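You operate a simulated robot arm through the tools that you are given. There is no shell and no other tool. Be economical: measure what you need, move in short steps, check, and stop when the job is done.

You are at the controls of a simulated two-armed robot. One attempt, no reset.

TASK
Clamp the steel block in the vice and scrub its top clean.
Fine: jaw up to the block and lever locked before you scrub; lay the scrubbing brush back. Set down upright: steel block. What is to be rubbed or washed off counts as gone when no trace of it is left.

It is judged by the outcome, as a careful person would: the job done as asked, and still so three seconds after it is handed in. It fails if anything else is knocked over, pushed out of place, dropped, spilled or broken.

THE ROBOT
Two 7-joint arms with two-finger grippers on one trunk, on a base that drives. Base frame: it is fixed to the floor where the robot stands at the start and does not move with it; the origin is under the middle of the robot, x ahead of it, y to its left, z up. Lengths are in m, angles in rad, forces in N, time in s.
The left shoulder is at the start at [0.046, 0.175, 1.203], the right one opposite. With the tool pointing down near the work surface each hand reaches from about 0.24 to 0.84 m from the robot's upright axis, wherever it stands, measured 20 degrees to its own side. Places, roughly: gap of the vice [2.3, -0.2, 1]; scrubbing brush (11x5x5 cm) [2.5, -0.1, 0.9]; steel block [2.5, -0.25, 1]; vice [2.3, -0.1, 1]; vice lever [2.4, -0.1, 1]. Payload 2.94 kg a hand.
The tool frame of a hand sits at the grasp point between the pads (the TCP): z along the fingers, y along the line on which they close. The tips reach 0.03 m beyond it. Largest opening 0.138 m; the body of the gripper starts 0.109 m behind the TCP.
Orientation is that of the tool frame in the base frame, as a unit quaternion [w, x, y, z]. With the fingers straight down and closing along the base's y, the tool's x points along the base's -x, its y along +y and its z along -z.

THE INTERFACE
- The arms move only by the tool move_arm. It takes "left_deltas", "right_deltas" or both (then of equal length, played together; a hand with none holds still); each is a list that holds one entry, the list of rows, each a list of 7 numbers: the shift along the tool's x, y, z in m, then the turn, a rotation vector about the tool's x, y, z in rad, then the finger opening in m, from 0 to 0.138. In form: [[[dx, dy, dz, wx, wy, wz, gripper], ...]]. A call has 1 to 12 rows; each row shifts and turns the commanded pose from where the row before left it, along the tool's axes as they then stand. A row lasts 0.2 s, in which the tool goes at most 0.05 m and 0.15 rad; a call with a longer step from one row to the next is refused whole, and so is a gripper value outside its range. A pose out of reach is approached as far as the arm can. The call stops where the force on the tool passes 40 N (or 10 N more than at its start, if that is more) or the arm is blocked; 0.2 s more then pass. Each finger halts on what it meets, pressing with about 40 N; the grip force reading is that of the motor and also rises with nothing between the fingers. The clock runs only during rows and for 0.2 s after the last one: add rows that do not move to give the fingers time. It gives the time, the measured TCP pose, the force on the tool (base axes), the opening and the grip force at its end, in the units of the frame above (readings bear some noise), with the torque about the TCP (base axes, N m) and any sound that the robot's microphone picked up.
- Cameras (640 x 400 px; columns grow to the right, rows downward): "scene" is now at [0.1192, -0.0118, 1.6938]; the picture's right is [-0.12, -0.99, 0.00], its down [-0.62, 0.08, -0.78] and it looks along [0.77, -0.09, -0.63] (base axes); focal length 276 px, centre (320, 200). "left" rides on the left gripper at [0.071, -0.019, -0.146] in its tool frame; the picture's right is [0.26, 0.96, 0.00], its down [-0.85, 0.23, -0.48] and it looks along [-0.46, 0.12, 0.88] (tool axes); focal length 280 px, centre (320, 200). "right" rides on the right gripper at [0.071, 0.019, -0.146] in its tool frame; the picture's right is [-0.26, 0.96, 0.00], its down [-0.85, -0.23, -0.48] and it looks along [-0.46, -0.12, 0.88] (tool axes); focal length 280 px, centre (320, 200). There is no depth. A picture from a camera that has moved, and an enlarged one, comes with that camera's place and axes in the base frame and with its lens.
- capture(camera): a new picture of that camera. It takes no simulated time.
- raise_lower(by): slides the trunk up (or, below 0, down) by that many m; the arms and the scene camera ride with it, the base frame stays. It gives what a move gives, with no picture.
- base_move(legs): drives the robot by 1 to 6 legs, each [ahead, turn to the left] in m and rad, along the robot's own axes; the way and the turn of a leg run together, so that a leg with both is an arc; at most 1.5 m and 3.142 rad a leg. The arms and the cameras ride along, it lands a little off, and it stops where it bumps. It gives what a move gives.
- aim_head(pan, tilt): turns the head with the scene camera to pan (to the left, within 2.094 rad either way) and tilt (down, from -0.506 to 1.204), counted from straight ahead of the robot. It gives what a move gives.
- close_up(camera, box): a new picture of the part [left, top, right, bottom] of that camera's present view, enlarged. It takes no simulated time.
- job_done(): hands the job in; it is judged then, once.

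Work in short steps. Places have to be worked out from the pictures, the camera data and where the tool is seen: move nearer, look again, correct. Check each grasp and each placing, and mend what went wrong. You have 135 turns and 106 pictures in all, those below and enlarged ones among them. Open the grippers and draw the arms clear of the work before you hand the job in, unless the task says otherwise; then end with one line.

The tools are called by a JSON object that holds its "fn" and its "kwargs". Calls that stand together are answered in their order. move_arm: Moves the arms, as the interface text tells. Its arguments: {"type":"object","properties":{"left_deltas":{"type":"array"},"right_deltas":{"type":"array"}},"required":[]} The other tools are called the same way: raise_lower (by) slides the trunk up or down; base_move (legs) drives the base; aim_head (pan, tilt) turns the head that bears the scene camera; capture (camera) takes a picture; close_up (camera, box) takes an enlarged picture of a part of a camera's view; job_done () hands the job in.

At the start:

```text
clock: 0.0
left_tcp_pos: [0.6191, 0.2565, 1.1078]
left_orientation: [0.0, 0.001, 1.0, 0.0]
left_wrist_force: [-0.3, 0.2, 0.1]
left_ft_torque: [0.0, 0.02, 0.01]
left_finger_gap: 0.1379
left_finger_force: 0.0
right_tcp_pos: [0.3863, -0.1939, 1.0987]
right_orientation: [0.0, -0.001, 1.0, 0.0]
right_wrist_force: [-1.4, 0.7, 0.2]
right_ft_torque: [0.01, -0.01, -0.03]
right_finger_gap: 0.1384
right_finger_force: 0.0
trunk travel left (down, up): [-0.375, 0.359]
robot x, y, heading: [-0.0033, 0.0028, -0.004]
head pan, tilt: [-0.12, 0.677]
```

scene: 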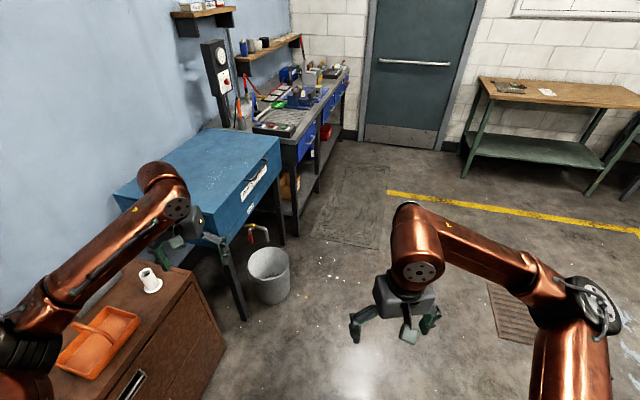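
right: 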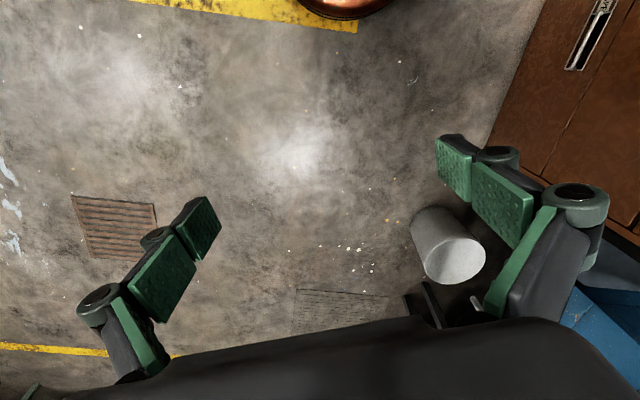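
left: 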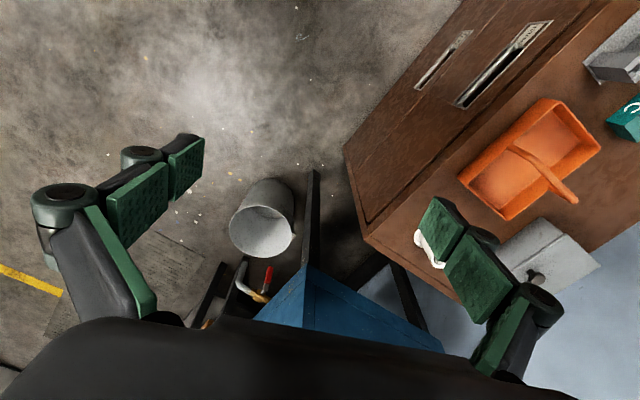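

The vice seems to be on the far bench at about (298,93) in the scene view. I'll enlarge that part first.

{"fn": "close_up", "kwargs": {"camera": "scene", "box": [220, 40, 380, 240]}}

{"fn": "close_up", "kwargs": {"camera": "scene", "box": [240, 60, 360, 135]}}

```text
2.00 times, centred on (300, 140) of scene
camera zoom: at [0.1192, -0.0118, 1.6938], right [-0.12, -0.99, 0.0], down [-0.62, 0.08, -0.78], along [0.77, -0.09, -0.63], focal length 553 px, centre (360, 320)
```

zoom: 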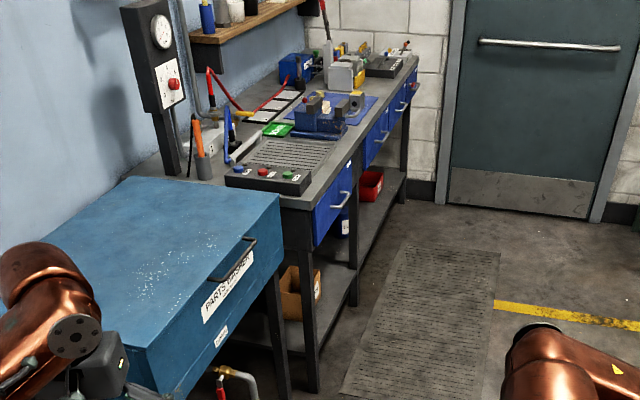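

```text
5.33 times, centred on (300, 98) of scene
camera zoom: at [0.1192, -0.0118, 1.6938], right [-0.12, -0.99, 0.0], down [-0.62, 0.08, -0.78], along [0.77, -0.09, -0.63], focal length 1474 px, centre (427, 747)
```

zoom: 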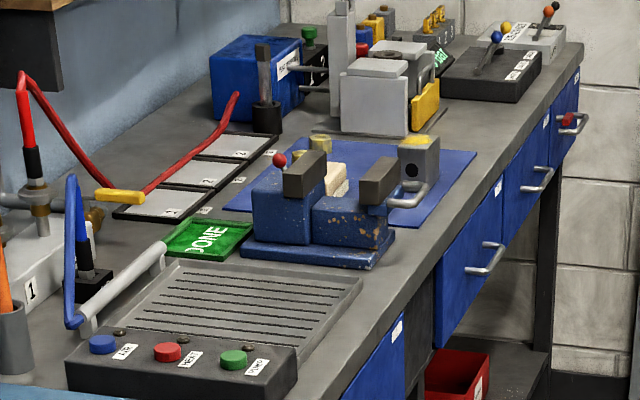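

The bench runs obliquely, at about -0.4 rad, with its front edge near the vice at about (2.29,-0.26). I'll raise the trunk and pull in the left hand before driving.

{"fn": "raise_lower", "kwargs": {"by": 0.3}}

{"fn": "move_arm", "kwargs": {"left_deltas": [[[0.045, 0, 0, 0, 0, 0, 0.06], [0.045, 0, 0, 0, 0, 0, 0.06], [0.045, 0, 0, 0, 0, 0, 0.06], [0.045, 0, 0, 0, 0, 0, 0.06], [0.045, 0, 0, 0, 0, 0, 0.06]]]}}

{"fn": "base_move", "kwargs": {"legs": [[0, -0.65], [1.2, 0], [0, 0.65], [0.7, 0]]}}

```text
clock: 3.0
left_tcp_pos: [0.6199, 0.2561, 1.4078]
left_orientation: [-0.001, -0.001, 1.0, 0.0]
left_wrist_force: [0.0, 0.2, 0.2]
left_ft_torque: [0.01, 0.02, 0.0]
left_finger_gap: 0.1381
left_finger_force: 0.1
right_tcp_pos: [0.386, -0.194, 1.3973]
right_orientation: [0.0, 0.0, 1.0, 0.0]
right_wrist_force: [-1.2, -0.4, -0.6]
right_ft_torque: [0.0, 0.01, -0.01]
right_finger_gap: 0.138
right_finger_force: 0.1
trunk travel left (down, up): [-0.675, 0.059]
robot x, y, heading: [-0.0016, -0.0022, -0.0]
head pan, tilt: [-0.12, 0.677]
```

```text
clock: 4.2
left_tcp_pos: [0.3924, 0.2603, 1.4092]
left_orientation: [0.0, -0.001, 1.0, 0.0]
left_wrist_force: [-0.6, 0.1, -0.6]
left_ft_torque: [0.01, -0.01, 0.01]
left_finger_gap: 0.0598
left_finger_force: 0.1
right_tcp_pos: [0.3844, -0.1937, 1.4002]
right_orientation: [0.001, 0.0, 1.0, 0.0]
right_wrist_force: [0.0, -0.2, -0.1]
right_ft_torque: [0.03, -0.07, -0.02]
right_finger_gap: 0.1379
right_finger_force: 0.1
trunk travel left (down, up): [-0.675, 0.059]
robot x, y, heading: [0.0004, 0.0029, -0.001]
head pan, tilt: [-0.12, 0.677]
```

```text
clock: 17.3
left_tcp_pos: [2.0427, -0.475, 1.4094]
left_orientation: [0.0, -0.003, 1.0, 0.0]
left_wrist_force: [0.1, 0.1, 0.9]
left_ft_torque: [0.0, 0.04, 0.03]
left_finger_gap: 0.06
left_finger_force: 0.1
right_tcp_pos: [2.0361, -0.9269, 1.3975]
right_orientation: [0.0, -0.003, 1.0, 0.001]
right_wrist_force: [-0.3, -0.8, -0.2]
right_ft_torque: [0.01, -0.03, -0.01]
right_finger_gap: 0.1379
right_finger_force: 0.0
trunk travel left (down, up): [-0.675, 0.059]
robot x, y, heading: [1.6506, -0.7386, 0.005]
head pan, tilt: [-0.12, 0.677]
```

Drove as planned to (1.65,-0.74). Now I'll look toward the bench.

{"fn": "aim_head", "kwargs": {"pan": 0.75, "tilt": 0.8}}

{"fn": "capture", "kwargs": {"camera": "scene"}}

```text
clock: 18.5
left_tcp_pos: [2.0423, -0.4744, 1.4086]
left_orientation: [0.0, -0.002, 1.0, -0.001]
left_wrist_force: [0.9, -0.2, 0.3]
left_ft_torque: [-0.03, -0.01, 0.03]
left_finger_gap: 0.0602
left_finger_force: 0.1
right_tcp_pos: [2.0362, -0.9286, 1.3986]
right_orientation: [0.0, -0.003, 1.0, 0.0]
right_wrist_force: [0.0, 0.1, -0.3]
right_ft_torque: [-0.01, -0.03, -0.01]
right_finger_gap: 0.1379
right_finger_force: 0.0
trunk travel left (down, up): [-0.675, 0.059]
robot x, y, heading: [1.6511, -0.7358, 0.006]
head pan, tilt: [0.75, 0.799]
```

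```text
100 pictures are left
camera scene: at [1.6881, -0.6826, 1.9833], right [0.69, -0.73, 0.0], down [-0.52, -0.49, -0.7], along [0.51, 0.48, -0.72], focal length 276 px, centre (320, 200)
```

scene: 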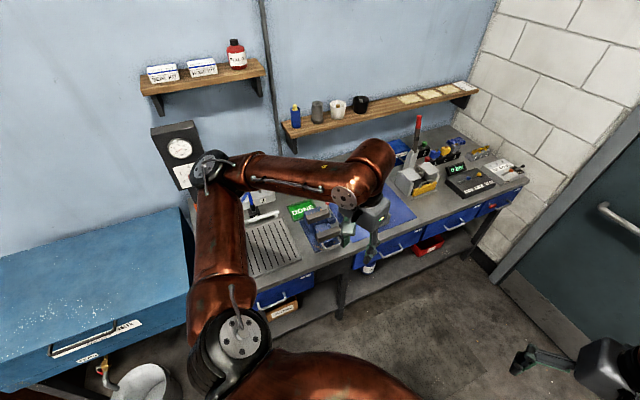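

The way is free, so I'll drive ahead to about x=2.05 and turn to face the bench square on.

{"fn": "base_move", "kwargs": {"legs": [[0.4, 0], [0, 1.15]]}}

{"fn": "aim_head", "kwargs": {"pan": 0, "tilt": 0.9}}

{"fn": "capture", "kwargs": {"camera": "scene"}}

```text
clock: 23.8
left_tcp_pos: [1.9713, -0.2678, 1.4081]
left_orientation: [0.0, -0.545, 0.838, 0.0]
left_wrist_force: [-0.1, 0.0, 0.4]
left_ft_torque: [0.02, 0.01, 0.04]
left_finger_gap: 0.0602
left_finger_force: 0.0
right_tcp_pos: [2.3834, -0.459, 1.3999]
right_orientation: [0.0, -0.546, 0.838, -0.001]
right_wrist_force: [-0.6, 0.0, 0.4]
right_ft_torque: [-0.03, 0.01, -0.02]
right_finger_gap: 0.1382
right_finger_force: 0.2
trunk travel left (down, up): [-0.675, 0.059]
robot x, y, heading: [2.0497, -0.7354, 1.161]
head pan, tilt: [0.75, 0.799]
```

```text
clock: 24.9
left_tcp_pos: [1.9724, -0.2674, 1.408]
left_orientation: [0.0, -0.547, 0.837, 0.001]
left_wrist_force: [0.4, 0.4, -0.7]
left_ft_torque: [-0.02, 0.05, 0.01]
left_finger_gap: 0.06
left_finger_force: 0.1
right_tcp_pos: [2.3834, -0.4595, 1.3986]
right_orientation: [0.0, -0.546, 0.838, 0.0]
right_wrist_force: [-0.7, 0.2, 0.4]
right_ft_torque: [0.0, 0.02, 0.0]
right_finger_gap: 0.138
right_finger_force: 0.0
trunk travel left (down, up): [-0.675, 0.059]
robot x, y, heading: [2.0477, -0.7337, 1.158]
head pan, tilt: [0.0, 0.901]
```

```text
99 pictures are left
camera scene: at [2.0708, -0.6836, 1.9754], right [0.92, -0.4, 0.0], down [-0.32, -0.72, -0.62], along [0.25, 0.57, -0.78], focal length 276 px, centre (320, 200)
```

scene: 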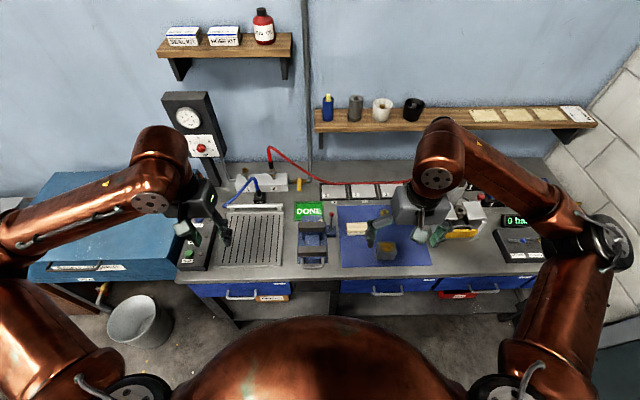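

Well aligned with the bench. I'll zoom in on the vice area.

{"fn": "close_up", "kwargs": {"camera": "scene", "box": [270, 180, 430, 280]}}

{"fn": "capture", "kwargs": {"camera": "right"}}

{"fn": "capture", "kwargs": {"camera": "left"}}

```text
4.00 times, centred on (350, 230) of scene
camera zoom: at [2.0708, -0.6836, 1.9754], right [0.92, -0.4, 0.0], down [-0.32, -0.72, -0.62], along [0.25, 0.57, -0.78], focal length 1105 px, centre (200, 80)
```

zoom: 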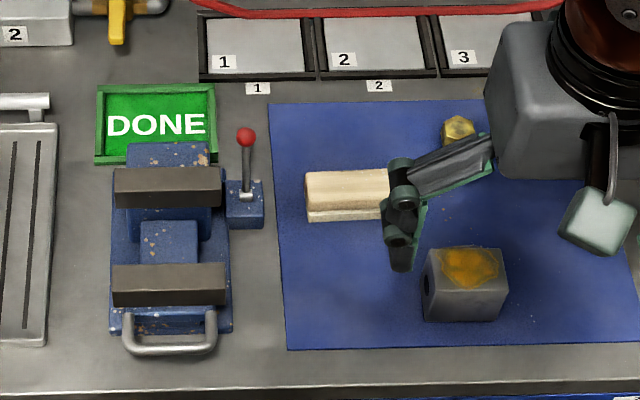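

```text
97 pictures are left
camera right: at [2.3354, -0.5158, 1.5449], right [-0.78, 0.63, 0.0], down [0.55, 0.68, 0.48], along [0.3, 0.37, -0.88], focal length 280 px, centre (320, 200)
```

right: 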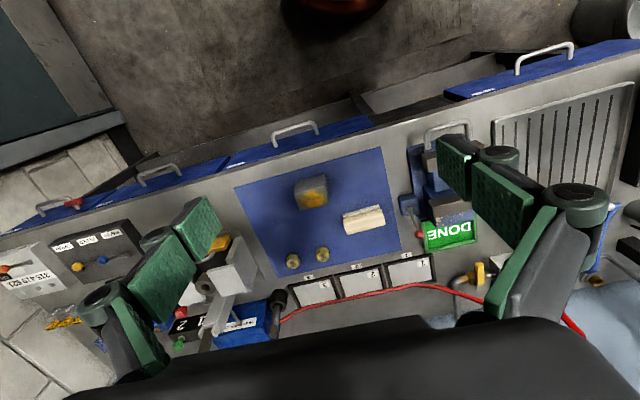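

```text
96 pictures are left
camera left: at [1.9602, -0.3407, 1.5542], right [-0.99, 0.15, 0.0], down [0.13, 0.87, 0.48], along [0.07, 0.47, -0.88], focal length 280 px, centre (320, 200)
```

left: 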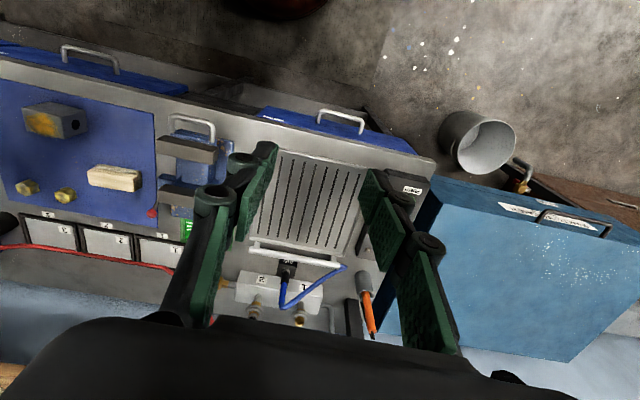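

The vice's sliding jaw with its U-handle is at the front. The lever with the red ball is to its right, and the block with the rust spot and the wooden brush are on the blue mat. I'll bring the right hand above the block to see better.

{"fn": "move_arm", "kwargs": {"right_deltas": [[[-0.037, -0.011, 0.03, 0, 0, -0.01, 0.138], [-0.037, -0.011, 0.03, 0, 0, -0.01, 0.138], [-0.037, -0.011, 0.03, 0, 0, -0.01, 0.138], [-0.037, -0.011, 0.03, 0, 0, -0.01, 0.138], [-0.037, -0.011, 0.03, 0, 0, 0, 0.138]]]}}

{"fn": "capture", "kwargs": {"camera": "right"}}

{"fn": "capture", "kwargs": {"camera": "scene"}}

```text
clock: 26.1
left_tcp_pos: [1.9711, -0.2665, 1.4083]
left_orientation: [0.0, -0.547, 0.837, 0.0]
left_wrist_force: [0.0, 0.4, 0.3]
left_ft_torque: [-0.03, -0.01, -0.01]
left_finger_gap: 0.0601
left_finger_force: 0.1
right_tcp_pos: [2.5017, -0.3056, 1.2469]
right_orientation: [-0.001, -0.563, 0.827, 0.0]
right_wrist_force: [0.2, 0.0, -0.8]
right_ft_torque: [-0.04, 0.01, 0.0]
right_finger_gap: 0.138
right_finger_force: 0.0
trunk travel left (down, up): [-0.675, 0.059]
robot x, y, heading: [2.0461, -0.7359, 1.156]
head pan, tilt: [0.0, 0.901]
```

```text
95 pictures are left
camera right: at [2.4579, -0.3644, 1.393], right [-0.8, 0.6, 0.0], down [0.53, 0.71, 0.48], along [0.28, 0.38, -0.88], focal length 280 px, centre (320, 200)
```

right: 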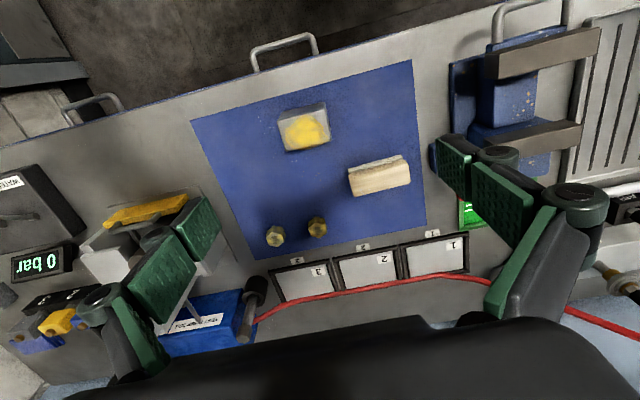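

```text
94 pictures are left
camera scene: at [2.0716, -0.6817, 1.9753], right [0.92, -0.4, 0.0], down [-0.32, -0.72, -0.62], along [0.25, 0.57, -0.78], focal length 276 px, centre (320, 200)
```

scene: 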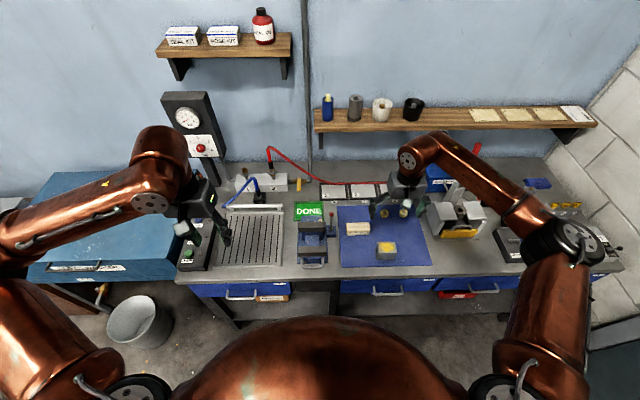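

Triangulation puts the block's top at about (2.530,-0.301,1.00). I'll enlarge the right view of the block, brush and vice to measure orientations.

{"fn": "close_up", "kwargs": {"camera": "right", "box": [250, 60, 450, 260]}}

{"fn": "close_up", "kwargs": {"camera": "right", "box": [420, 0, 640, 220]}}

{"fn": "close_up", "kwargs": {"camera": "scene", "box": [280, 190, 440, 290]}}

```text
2.00 times, centred on (350, 160) of right
camera zoom: at [2.4579, -0.3644, 1.393], right [-0.8, 0.6, 0.0], down [0.53, 0.71, 0.48], along [0.28, 0.38, -0.88], focal length 561 px, centre (260, 280)
```

zoom: 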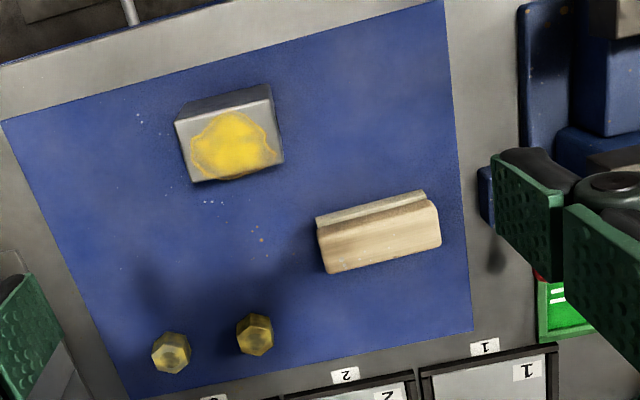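

```text
1.82 times, centred on (530, 110) of right
camera zoom: at [2.4579, -0.3644, 1.393], right [-0.8, 0.6, 0.0], down [0.53, 0.71, 0.48], along [0.28, 0.38, -0.88], focal length 510 px, centre (-62, 364)
```

zoom: 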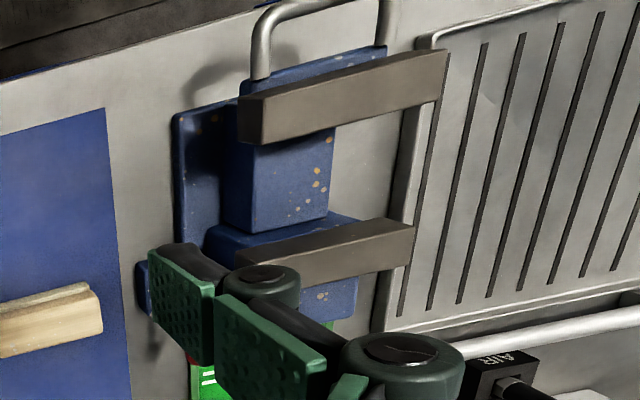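

```text
4.00 times, centred on (360, 240) of scene
camera zoom: at [2.0716, -0.6817, 1.9753], right [0.92, -0.4, 0.0], down [-0.32, -0.72, -0.62], along [0.25, 0.57, -0.78], focal length 1105 px, centre (160, 40)
```

zoom: 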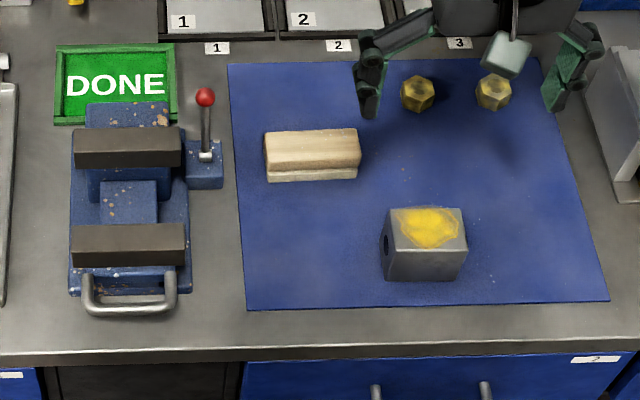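

The block's top is about 7 x 4.5 cm, centred near (2.535,-0.294) and aligned with my hand at -0.375 rad. Next I'll bring the left hand above the vice to measure it.

{"fn": "move_arm", "kwargs": {"left_deltas": [[[-0.035, -0.036, 0, 0, 0, -0.008, 0.06], [-0.035, -0.036, 0, 0, 0, -0.008, 0.06], [-0.035, -0.036, 0.02, 0, 0, -0.008, 0.06], [-0.035, -0.036, 0.02, 0, 0, -0.008, 0.06], [-0.03, -0.036, 0.02, 0, 0, -0.008, 0.06], [-0.03, -0.036, 0.02, 0, 0, 0, 0.06], [0, 0, 0.02, 0, 0, 0, 0.06]]]}}

{"fn": "capture", "kwargs": {"camera": "left"}}

{"fn": "capture", "kwargs": {"camera": "right"}}

```text
refused: row 1 steps farther than a row can; nothing moved
```

```text
90 pictures are left
camera left: at [1.9609, -0.3392, 1.5538], right [-0.99, 0.15, 0.0], down [0.13, 0.87, 0.47], along [0.07, 0.47, -0.88], focal length 280 px, centre (320, 200)
```

left: 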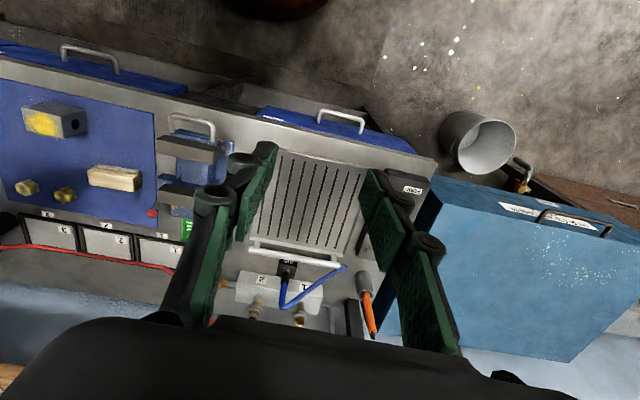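

```text
89 pictures are left
camera right: at [2.4579, -0.3644, 1.393], right [-0.8, 0.6, 0.0], down [0.53, 0.71, 0.48], along [0.28, 0.38, -0.88], focal length 280 px, centre (320, 200)
```

right: 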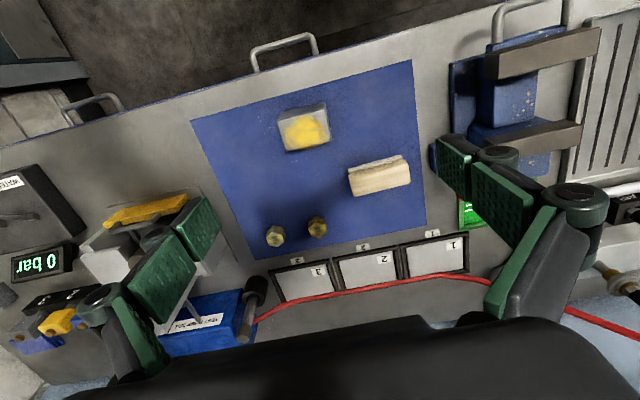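

The move was refused because its rows exceeded the 0.05 m limit. I'll resend it with smaller steps.

{"fn": "move_arm", "kwargs": {"left_deltas": [[[-0.028, -0.029, 0.012, 0, 0, -0.005, 0.06], [-0.028, -0.029, 0.012, 0, 0, -0.005, 0.06], [-0.028, -0.029, 0.012, 0, 0, -0.005, 0.06], [-0.028, -0.029, 0.012, 0, 0, -0.005, 0.06], [-0.028, -0.029, 0.012, 0, 0, -0.005, 0.06], [-0.028, -0.029, 0.012, 0, 0, -0.005, 0.06], [-0.028, -0.029, 0.012, 0, 0, -0.005, 0.06], [-0.024, -0.025, 0.012, 0, 0, -0.005, 0.06]]]}}

{"fn": "capture", "kwargs": {"camera": "left"}}

```text
clock: 27.9
left_tcp_pos: [2.2677, -0.1544, 1.3105]
left_orientation: [-0.001, -0.563, 0.827, 0.0]
left_wrist_force: [-0.8, -0.2, -0.2]
left_ft_torque: [0.0, 0.0, -0.01]
left_finger_gap: 0.0598
left_finger_force: 0.1
right_tcp_pos: [2.5036, -0.308, 1.247]
right_orientation: [-0.001, -0.563, 0.827, 0.001]
right_wrist_force: [0.2, 0.0, -0.2]
right_ft_torque: [-0.03, 0.04, 0.0]
right_finger_gap: 0.1384
right_finger_force: 0.1
trunk travel left (down, up): [-0.675, 0.059]
robot x, y, heading: [2.0471, -0.7333, 1.156]
head pan, tilt: [0.0, 0.901]
```

```text
88 pictures are left
camera left: at [2.2599, -0.2275, 1.4561], right [-0.99, 0.11, 0.0], down [0.1, 0.87, 0.48], along [0.05, 0.47, -0.88], focal length 280 px, centre (320, 200)
```

left: 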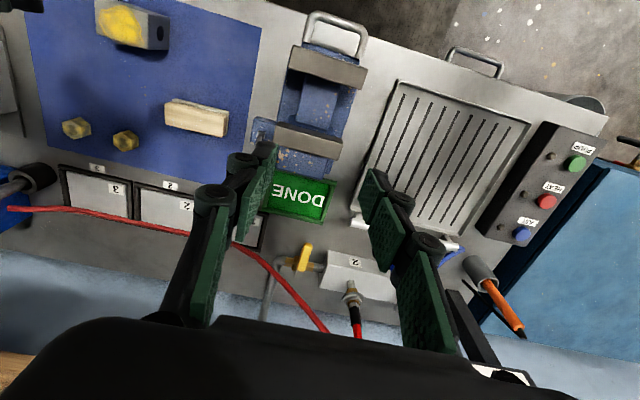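

Good view of the vice. I'll enlarge it.

{"fn": "close_up", "kwargs": {"camera": "left", "box": [230, 0, 390, 230]}}

```text
1.74 times, centred on (310, 115) of left
camera zoom: at [2.2599, -0.2275, 1.4561], right [-0.99, 0.11, 0.0], down [0.1, 0.87, 0.48], along [0.05, 0.47, -0.88], focal length 488 px, centre (337, 348)
```

zoom: 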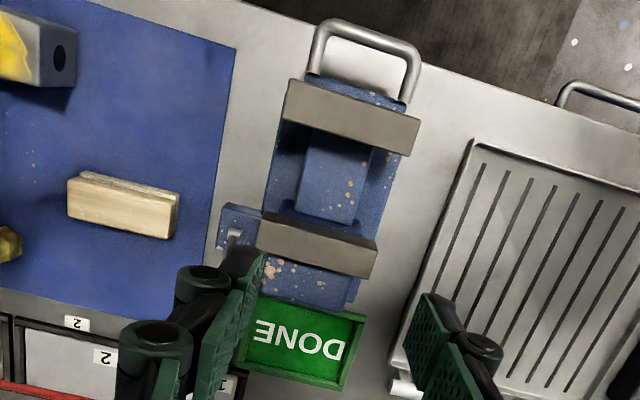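

From the pictures:
- **Jaw gap:** about 0.076 wide, centred near (2.273,-0.155).
- **Jaw tops:** about z=1.03.
- **Bench:** about z=0.92.

Next I'll put the right hand over the block and partly down.

{"fn": "move_arm", "kwargs": {"right_deltas": [[[-0.012, -0.012, 0.02, 0, 0, 0, 0.11], [-0.012, -0.012, 0.02, 0, 0, 0, 0.11], [0, 0, 0.04, 0, 0, 0, 0.11], [0, 0, 0.04, 0, 0, 0, 0.11], [0, 0, 0.03, 0, 0, 0, 0.11]]]}}

{"fn": "capture", "kwargs": {"camera": "right"}}

```text
clock: 29.1
left_tcp_pos: [2.2677, -0.1539, 1.3103]
left_orientation: [-0.001, -0.564, 0.826, 0.0]
left_wrist_force: [0.2, -0.8, 0.2]
left_ft_torque: [-0.02, -0.03, -0.02]
left_finger_gap: 0.0599
left_finger_force: 0.0
right_tcp_pos: [2.5349, -0.2963, 1.098]
right_orientation: [0.0, -0.563, 0.826, 0.0]
right_wrist_force: [-0.1, -0.8, -0.2]
right_ft_torque: [-0.01, 0.02, 0.01]
right_finger_gap: 0.1098
right_finger_force: 0.1
trunk travel left (down, up): [-0.675, 0.059]
robot x, y, heading: [2.0466, -0.7319, 1.158]
head pan, tilt: [0.0, 0.901]
```

```text
86 pictures are left
camera right: at [2.4908, -0.3541, 1.2446], right [-0.8, 0.6, 0.0], down [0.53, 0.7, 0.48], along [0.28, 0.38, -0.88], focal length 280 px, centre (320, 200)
```

right: 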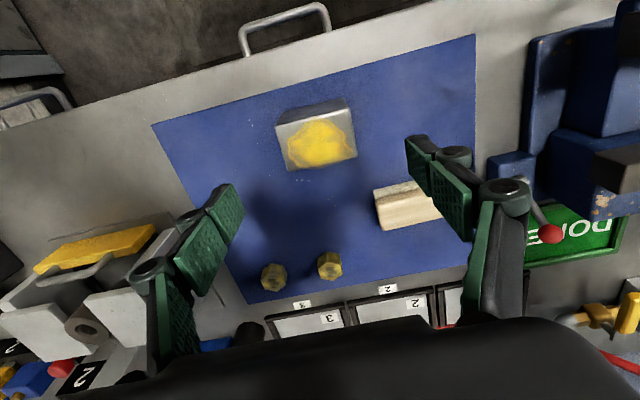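

The block is centred under the hand. I'll go down to TCP z about 0.98 and close.

{"fn": "move_arm", "kwargs": {"right_deltas": [[[0, 0, 0.03, 0, 0, 0, 0.11], [0, 0, 0.03, 0, 0, 0, 0.11], [0, 0, 0.03, 0, 0, 0, 0.11], [0, 0, 0.028, 0, 0, 0, 0.11], [0, 0, 0, 0, 0, 0, 0.06], [0, 0, 0, 0, 0, 0, 0.05], [0, 0, 0, 0, 0, 0, 0.05], [0, 0, 0, 0, 0, 0, 0.05]]]}}

{"fn": "capture", "kwargs": {"camera": "right"}}

{"fn": "capture", "kwargs": {"camera": "left"}}

```text
clock: 30.9
left_tcp_pos: [2.266, -0.1554, 1.3111]
left_orientation: [0.0, -0.563, 0.826, 0.0]
left_wrist_force: [-0.2, -0.3, 0.4]
left_ft_torque: [-0.02, -0.01, -0.01]
left_finger_gap: 0.06
left_finger_force: 0.2
right_tcp_pos: [2.5356, -0.2975, 0.9799]
right_orientation: [0.0, -0.563, 0.826, 0.0]
right_wrist_force: [7.8, -3.0, 5.3]
right_ft_torque: [0.06, -0.26, -0.19]
right_finger_gap: 0.0744
right_finger_force: 39.8
trunk travel left (down, up): [-0.675, 0.059]
robot x, y, heading: [2.0478, -0.7347, 1.152]
head pan, tilt: [0.0, 0.901]
```

```text
85 pictures are left
camera right: at [2.4906, -0.3557, 1.1264], right [-0.8, 0.6, 0.0], down [0.53, 0.7, 0.48], along [0.29, 0.38, -0.88], focal length 280 px, centre (320, 200)
```

right: 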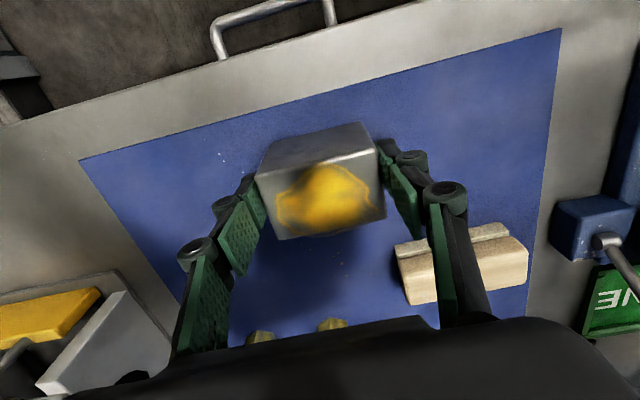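

```text
84 pictures are left
camera left: at [2.2583, -0.2282, 1.4569], right [-0.99, 0.11, 0.0], down [0.1, 0.87, 0.48], along [0.05, 0.47, -0.88], focal length 280 px, centre (320, 200)
```

left: 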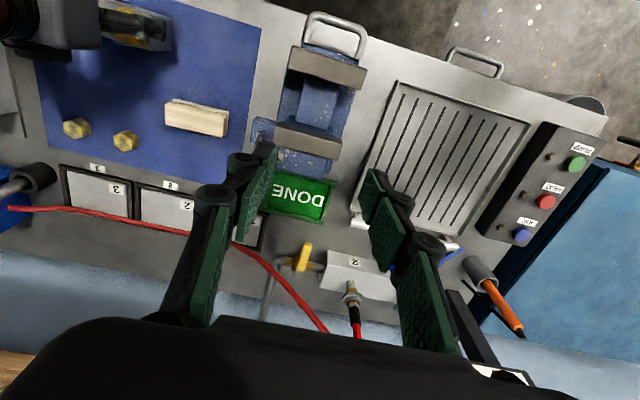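

The block is gripped at 0.074 m. I'll lift it and move the left hand aside at the same time.

{"fn": "move_arm", "kwargs": {"right_deltas": [[[0, 0, -0.015, 0, 0, 0, 0.05], [0, 0, -0.03, 0, 0, 0, 0.05], [0, 0, -0.045, 0, 0, 0, 0.05], [0, 0, -0.045, 0, 0, 0, 0.05], [0, 0, -0.045, 0, 0, 0, 0.05], [0, 0, -0.045, 0, 0, 0, 0.05], [0, 0, -0.02, 0, 0, 0, 0.05]]], "left_deltas": [[[0.02, 0.03, -0.01, 0, 0, 0, 0.06], [0.02, 0.03, -0.01, 0, 0, 0, 0.06], [0.02, 0.03, -0.01, 0, 0, 0, 0.06], [0.02, 0.03, -0.01, 0, 0, 0, 0.06], [0.02, 0.03, -0.01, 0, 0, 0, 0.06], [0.02, 0.03, -0.01, 0, 0, 0, 0.06], [0.02, 0.03, -0.01, 0, 0, 0, 0.06]]]}}

{"fn": "capture", "kwargs": {"camera": "scene"}}

```text
clock: 32.5
left_tcp_pos: [2.0178, -0.2084, 1.3818]
left_orientation: [0.001, -0.562, 0.827, -0.001]
left_wrist_force: [-0.9, -0.9, -0.5]
left_ft_torque: [0.02, -0.06, -0.03]
left_finger_gap: 0.06
left_finger_force: 0.0
right_tcp_pos: [2.5344, -0.2969, 1.2261]
right_orientation: [0.001, -0.563, 0.827, -0.001]
right_wrist_force: [-0.6, -0.7, -5.1]
right_ft_torque: [-0.04, 0.0, -0.03]
right_finger_gap: 0.0746
right_finger_force: 39.8
trunk travel left (down, up): [-0.675, 0.059]
robot x, y, heading: [2.049, -0.7358, 1.152]
head pan, tilt: [0.0, 0.901]
```

```text
83 pictures are left
camera scene: at [2.068, -0.6841, 1.9754], right [0.92, -0.4, 0.0], down [-0.31, -0.72, -0.62], along [0.25, 0.57, -0.78], focal length 276 px, centre (320, 200)
```

scene: 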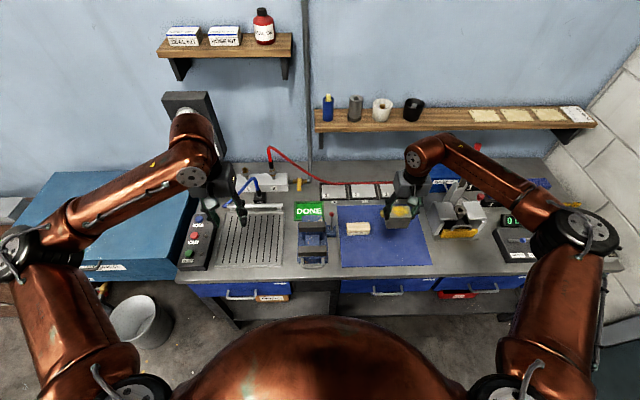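

Lifted. I'll carry it over the vice gap at this height.

{"fn": "move_arm", "kwargs": {"right_deltas": [[[-0.006, 0.0422, 0, 0, 0, 0, 0.05], [-0.006, 0.0422, 0, 0, 0, 0, 0.05], [-0.006, 0.0422, 0, 0, 0, 0, 0.05], [-0.006, 0.0422, 0, 0, 0, 0, 0.05], [-0.006, 0.0422, 0, 0, 0, 0, 0.05], [-0.006, 0.0422, 0, 0, 0, 0, 0.05], [-0.006, 0.0422, 0, 0, 0, 0, 0.05]]]}}

{"fn": "capture", "kwargs": {"camera": "right"}}

{"fn": "capture", "kwargs": {"camera": "left"}}

{"fn": "close_up", "kwargs": {"camera": "scene", "box": [250, 160, 410, 290]}}

```text
clock: 34.1
left_tcp_pos: [2.0171, -0.2066, 1.3803]
left_orientation: [0.0, -0.564, 0.826, -0.003]
left_wrist_force: [-0.5, 0.4, -0.5]
left_ft_torque: [-0.02, -0.03, -0.03]
left_finger_gap: 0.0599
left_finger_force: 0.0
right_tcp_pos: [2.2746, -0.1482, 1.2246]
right_orientation: [0.0, -0.563, 0.826, -0.002]
right_wrist_force: [0.2, -0.1, -5.8]
right_ft_torque: [-0.06, 0.01, 0.02]
right_finger_gap: 0.0742
right_finger_force: 39.8
trunk travel left (down, up): [-0.675, 0.059]
robot x, y, heading: [2.0457, -0.7321, 1.155]
head pan, tilt: [0.0, 0.901]
```

```text
82 pictures are left
camera right: at [2.2289, -0.2058, 1.3712], right [-0.8, 0.6, 0.0], down [0.52, 0.71, 0.48], along [0.29, 0.38, -0.88], focal length 280 px, centre (320, 200)
```

right: 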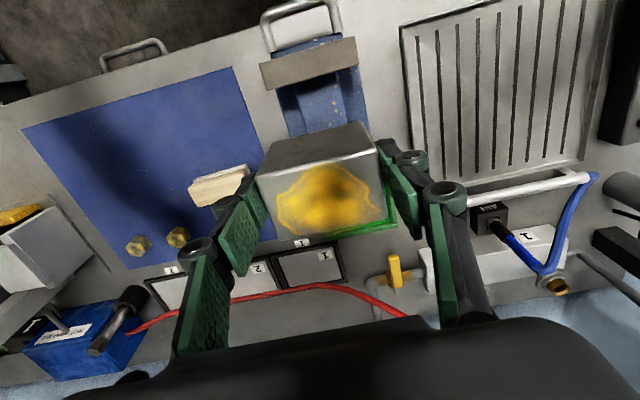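

```text
81 pictures are left
camera left: at [2.008, -0.2779, 1.5261], right [-0.99, 0.11, 0.0], down [0.09, 0.88, 0.47], along [0.05, 0.47, -0.88], focal length 280 px, centre (320, 200)
```

left: 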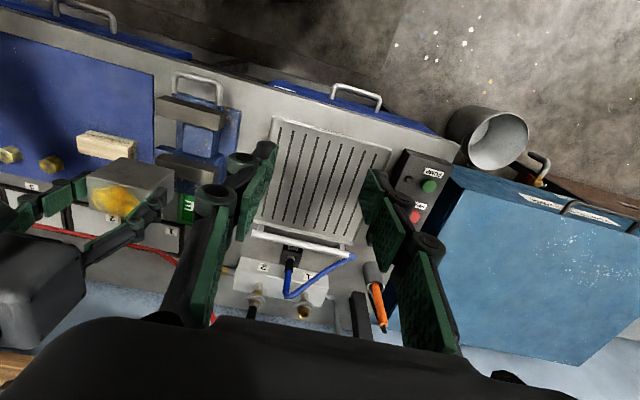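

```text
3.08 times, centred on (330, 225) of scene
camera zoom: at [2.0661, -0.6803, 1.9753], right [0.92, -0.4, 0.0], down [-0.31, -0.72, -0.62], along [0.25, 0.57, -0.78], focal length 850 px, centre (289, 123)
```

zoom: 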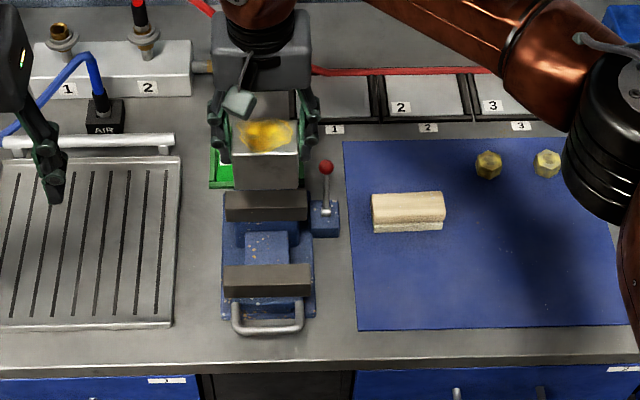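

The lever ball is well clear at about (2.396,-0.064,0.996). I'll lower until the block's bottom is just above the jaws, then check the alignment.

{"fn": "move_arm", "kwargs": {"right_deltas": [[[0, 0, 0.03, 0, 0, 0, 0.05], [0, 0, 0.04, 0, 0, 0, 0.05], [0, 0, 0.03, 0, 0, 0, 0.05], [0, 0, 0.02, 0, 0, 0, 0.05]]]}}

{"fn": "capture", "kwargs": {"camera": "right"}}

{"fn": "close_up", "kwargs": {"camera": "left", "box": [60, 50, 300, 260]}}

{"fn": "close_up", "kwargs": {"camera": "scene", "box": [280, 180, 360, 280]}}

```text
clock: 35.1
left_tcp_pos: [2.0209, -0.2059, 1.381]
left_orientation: [-0.001, -0.563, 0.827, 0.0]
left_wrist_force: [0.2, 0.3, 0.7]
left_ft_torque: [0.02, -0.01, 0.04]
left_finger_gap: 0.0599
left_finger_force: 0.2
right_tcp_pos: [2.2765, -0.1488, 1.1037]
right_orientation: [0.0, -0.562, 0.827, 0.0]
right_wrist_force: [0.5, 0.5, -5.2]
right_ft_torque: [-0.05, 0.02, 0.0]
right_finger_gap: 0.0747
right_finger_force: 39.7
trunk travel left (down, up): [-0.675, 0.059]
robot x, y, heading: [2.0483, -0.7328, 1.154]
head pan, tilt: [0.0, 0.901]
```

```text
79 pictures are left
camera right: at [2.2315, -0.2071, 1.2496], right [-0.8, 0.6, 0.0], down [0.53, 0.71, 0.48], along [0.28, 0.38, -0.88], focal length 280 px, centre (320, 200)
```

right: 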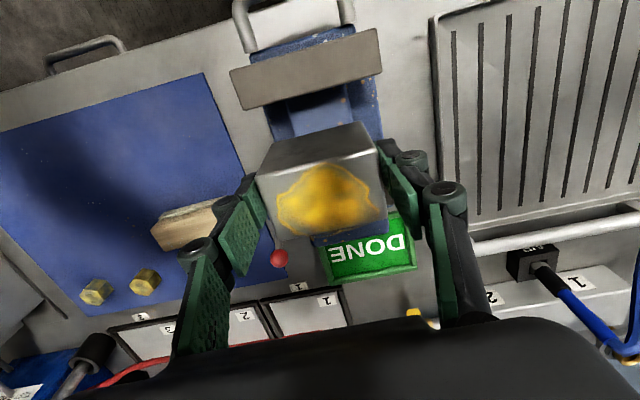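

```text
1.90 times, centred on (180, 155) of left
camera zoom: at [2.0119, -0.2798, 1.5267], right [-0.99, 0.11, 0.0], down [0.1, 0.87, 0.47], along [0.05, 0.47, -0.88], focal length 534 px, centre (587, 286)
```

zoom: 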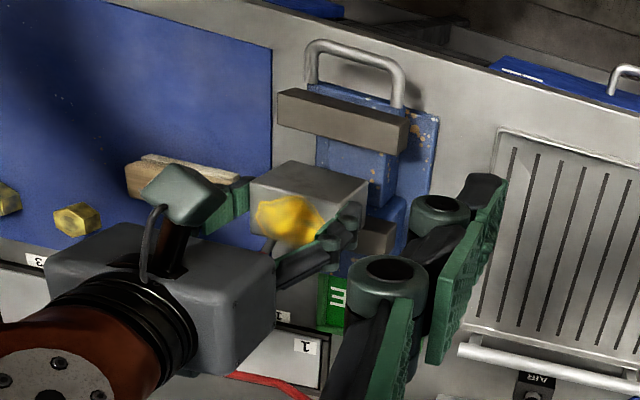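

```text
4.00 times, centred on (320, 230) of scene
camera zoom: at [2.0712, -0.6826, 1.9753], right [0.92, -0.4, 0.0], down [-0.32, -0.72, -0.62], along [0.25, 0.57, -0.78], focal length 1105 px, centre (320, 80)
```

zoom: 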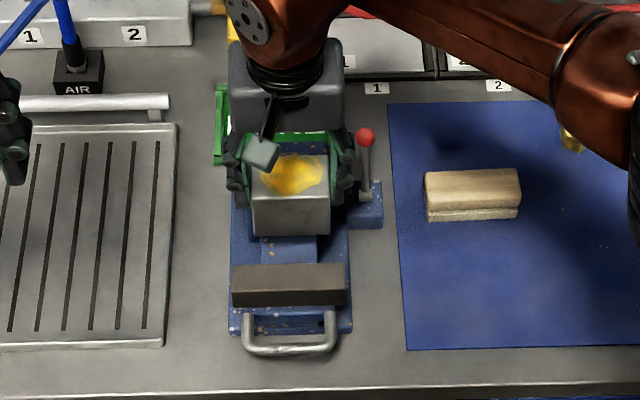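

Block is centred within the gap (n clearances about 6 mm back and 20 mm front). I'll lower it slowly.

{"fn": "move_arm", "kwargs": {"right_deltas": [[[0, 0, 0.012, 0, 0, 0, 0.05], [0, 0, 0.012, 0, 0, 0, 0.05], [0, 0, 0.012, 0, 0, 0, 0.05], [0, 0, 0.01, 0, 0, 0, 0.05], [0, 0, 0.01, 0, 0, 0, 0.05]]]}}

{"fn": "close_up", "kwargs": {"camera": "scene", "box": [280, 180, 360, 280]}}

{"fn": "capture", "kwargs": {"camera": "right"}}

```text
clock: 36.3
left_tcp_pos: [2.0177, -0.2074, 1.3809]
left_orientation: [-0.001, -0.563, 0.826, 0.0]
left_wrist_force: [-0.6, -0.6, -0.1]
left_ft_torque: [0.05, -0.04, -0.03]
left_finger_gap: 0.06
left_finger_force: 0.1
right_tcp_pos: [2.2767, -0.1483, 1.0493]
right_orientation: [0.0, -0.563, 0.826, 0.0]
right_wrist_force: [0.0, 0.0, -5.4]
right_ft_torque: [-0.04, 0.04, 0.02]
right_finger_gap: 0.0743
right_finger_force: 39.7
trunk travel left (down, up): [-0.675, 0.059]
robot x, y, heading: [2.0481, -0.7374, 1.155]
head pan, tilt: [0.0, 0.901]
```

```text
4.00 times, centred on (320, 230) of scene
camera zoom: at [2.0707, -0.6825, 1.9753], right [0.92, -0.4, 0.0], down [-0.32, -0.72, -0.62], along [0.25, 0.57, -0.78], focal length 1105 px, centre (320, 80)
```

zoom: 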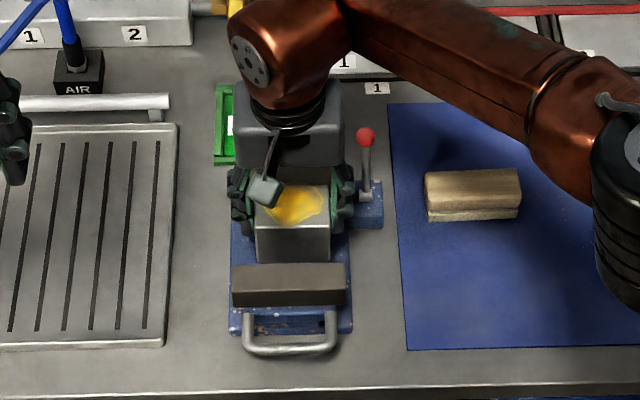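

```text
75 pictures are left
camera right: at [2.232, -0.2067, 1.1954], right [-0.8, 0.6, 0.0], down [0.53, 0.71, 0.48], along [0.28, 0.38, -0.88], focal length 280 px, centre (320, 200)
```

right: 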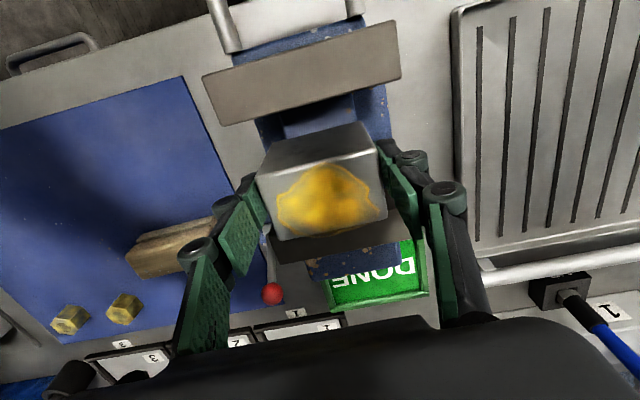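

It's entering the gap without contact. I'll keep lowering gently.

{"fn": "move_arm", "kwargs": {"right_deltas": [[[0, 0, 0.008, 0, 0, 0, 0.05], [0, 0, 0.008, 0, 0, 0, 0.05], [0, 0, 0.008, 0, 0, 0, 0.05], [0, 0, 0.006, 0, 0, 0, 0.05], [0, 0, 0.006, 0, 0, 0, 0.05]]]}}

{"fn": "close_up", "kwargs": {"camera": "left", "box": [60, 50, 300, 260]}}

```text
clock: 37.5
left_tcp_pos: [2.0172, -0.2092, 1.3814]
left_orientation: [-0.001, -0.563, 0.826, 0.0]
left_wrist_force: [-0.4, 0.4, -0.4]
left_ft_torque: [-0.06, 0.0, 0.0]
left_finger_gap: 0.0602
left_finger_force: 0.2
right_tcp_pos: [2.2756, -0.1502, 1.0147]
right_orientation: [0.0, -0.563, 0.827, -0.001]
right_wrist_force: [1.0, -1.6, 30.5]
right_ft_torque: [0.03, -0.07, -0.12]
right_finger_gap: 0.0746
right_finger_force: 39.8
trunk travel left (down, up): [-0.675, 0.059]
robot x, y, heading: [2.0488, -0.734, 1.159]
head pan, tilt: [0.0, 0.901]
```

```text
1.90 times, centred on (180, 155) of left
camera zoom: at [2.0104, -0.2818, 1.5275], right [-0.99, 0.11, 0.0], down [0.1, 0.87, 0.48], along [0.05, 0.47, -0.88], focal length 534 px, centre (587, 286)
```

zoom: 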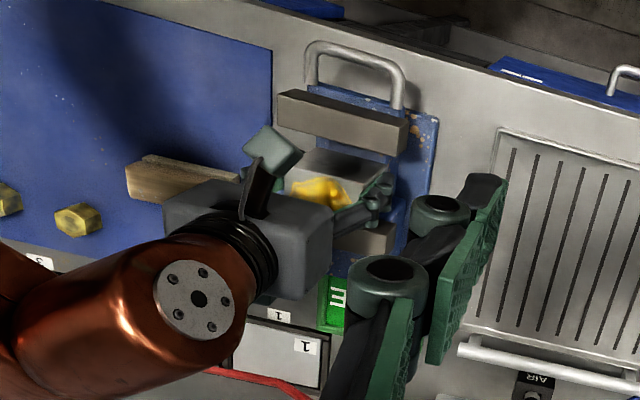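

Contact force is 30 N at TCP z=1.015, so the block rests on the vice bed. I'll release it and go up.

{"fn": "move_arm", "kwargs": {"right_deltas": [[[0, 0, -0.001, 0, 0, 0, 0.076], [0, 0, 0, 0, 0, 0, 0.085], [0, 0, 0, 0, 0, 0, 0.092], [0, 0, 0, 0, 0, 0, 0.092], [0, 0, -0.02, 0, 0, 0, 0.092], [0, 0, -0.04, 0, 0, 0, 0.092], [0, 0, -0.04, 0, 0, 0, 0.092], [0, 0, -0.04, 0, 0, 0, 0.092], [0, 0, -0.04, 0, 0, 0, 0.092]]]}}

{"fn": "capture", "kwargs": {"camera": "right"}}

{"fn": "close_up", "kwargs": {"camera": "scene", "box": [280, 180, 360, 280]}}

{"fn": "close_up", "kwargs": {"camera": "left", "box": [60, 50, 300, 260]}}

```text
clock: 39.5
left_tcp_pos: [2.0198, -0.2087, 1.3818]
left_orientation: [0.0, -0.563, 0.826, 0.0]
left_wrist_force: [1.0, -0.5, 0.4]
left_ft_torque: [0.05, -0.01, -0.01]
left_finger_gap: 0.06
left_finger_force: 0.1
right_tcp_pos: [2.277, -0.1492, 1.1959]
right_orientation: [0.0, -0.563, 0.827, 0.0]
right_wrist_force: [-0.3, 0.4, -0.1]
right_ft_torque: [0.03, -0.01, 0.0]
right_finger_gap: 0.0923
right_finger_force: 0.0
trunk travel left (down, up): [-0.675, 0.059]
robot x, y, heading: [2.0496, -0.7341, 1.158]
head pan, tilt: [0.0, 0.901]
```

```text
73 pictures are left
camera right: at [2.2316, -0.2079, 1.3413], right [-0.8, 0.6, 0.0], down [0.52, 0.71, 0.48], along [0.28, 0.38, -0.88], focal length 280 px, centre (320, 200)
```

right: 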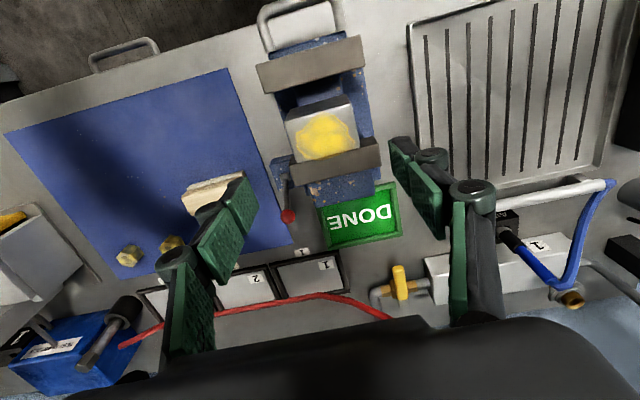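

```text
4.00 times, centred on (320, 230) of scene
camera zoom: at [2.0699, -0.684, 1.9754], right [0.92, -0.4, 0.0], down [-0.32, -0.72, -0.62], along [0.25, 0.57, -0.78], focal length 1105 px, centre (320, 80)
```

zoom: 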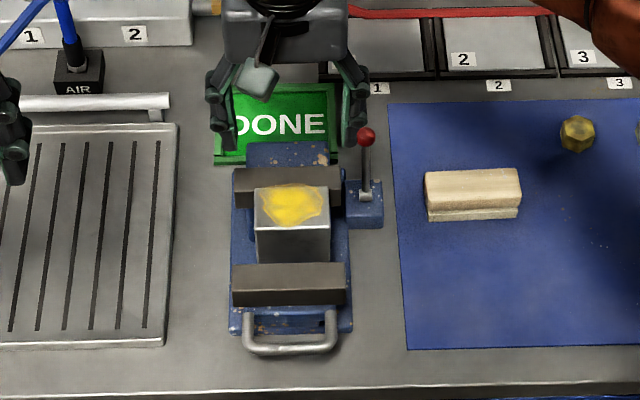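

```text
1.90 times, centred on (180, 155) of left
camera zoom: at [2.0109, -0.2808, 1.5271], right [-0.99, 0.11, 0.0], down [0.1, 0.87, 0.48], along [0.05, 0.47, -0.88], focal length 534 px, centre (587, 286)
```

zoom: 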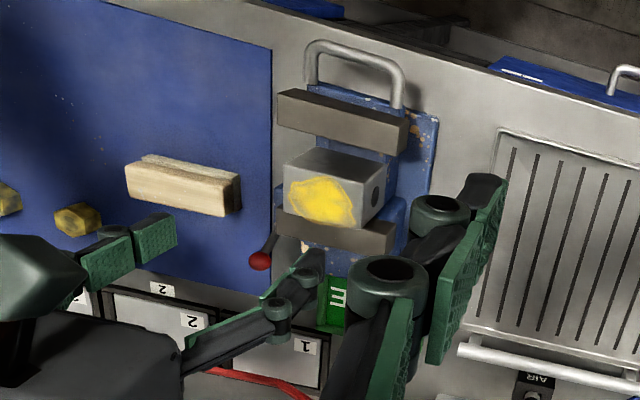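

The block stands in the gap. Next the left hand will push the jaw by its U-bar, which is at about (2.23,-0.261,0.997). First I'll bring the closed left hand high above a spot just in front of the bar, and move the right hand above the brush.

{"fn": "move_arm", "kwargs": {"right_deltas": [[[-0.014, -0.033, 0, 0, 0, 0, 0.092], [-0.014, -0.033, 0, 0, 0, 0, 0.092], [-0.014, -0.033, 0, 0, 0, 0, 0.092], [-0.014, -0.033, 0, 0, 0, 0, 0.092], [-0.014, -0.033, 0, 0, 0, 0, 0.092], [-0.014, -0.031, 0, 0, 0, 0, 0.092]]], "left_deltas": [[[0, -0.036, 0, 0, 0, 0, 0], [0, -0.036, 0, 0, 0, 0, 0], [0, -0.036, 0, 0, 0, 0, 0], [0, -0.036, 0.03, 0, 0, 0, 0], [0, -0.036, 0.03, 0, 0, 0, 0], [0, -0.036, 0.03, 0, 0, 0, 0]]]}}

{"fn": "capture", "kwargs": {"camera": "left"}}

{"fn": "capture", "kwargs": {"camera": "right"}}

```text
clock: 40.9
left_tcp_pos: [2.2253, -0.2854, 1.2926]
left_orientation: [-0.001, -0.564, 0.826, 0.001]
left_wrist_force: [1.5, -0.2, -0.5]
left_ft_torque: [-0.02, 0.05, -0.01]
left_finger_gap: 0.0001
left_finger_force: 27.9
right_tcp_pos: [2.4922, -0.1417, 1.1916]
right_orientation: [-0.001, -0.563, 0.826, 0.0]
right_wrist_force: [0.2, 0.3, -0.6]
right_ft_torque: [-0.02, 0.03, 0.0]
right_finger_gap: 0.0918
right_finger_force: 0.1
trunk travel left (down, up): [-0.675, 0.059]
robot x, y, heading: [2.046, -0.7324, 1.158]
head pan, tilt: [0.0, 0.901]
```

```text
70 pictures are left
camera left: at [2.2174, -0.3579, 1.4381], right [-0.99, 0.11, 0.0], down [0.1, 0.87, 0.48], along [0.05, 0.47, -0.88], focal length 280 px, centre (320, 200)
```

left: 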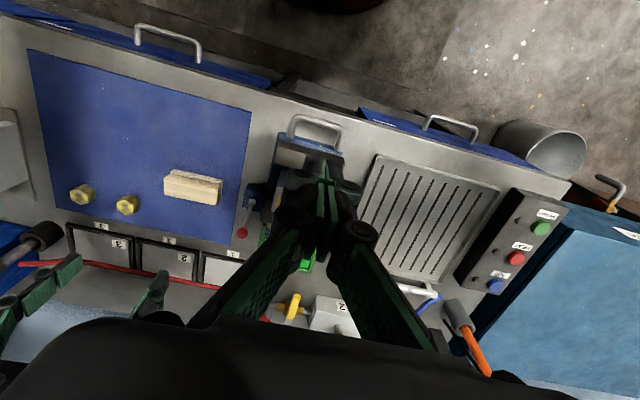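

```text
69 pictures are left
camera right: at [2.4472, -0.1998, 1.3376], right [-0.8, 0.6, 0.0], down [0.53, 0.71, 0.47], along [0.28, 0.38, -0.88], focal length 280 px, centre (320, 200)
```

right: 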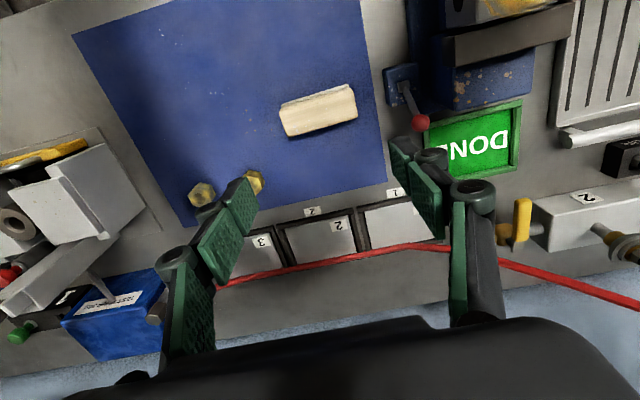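

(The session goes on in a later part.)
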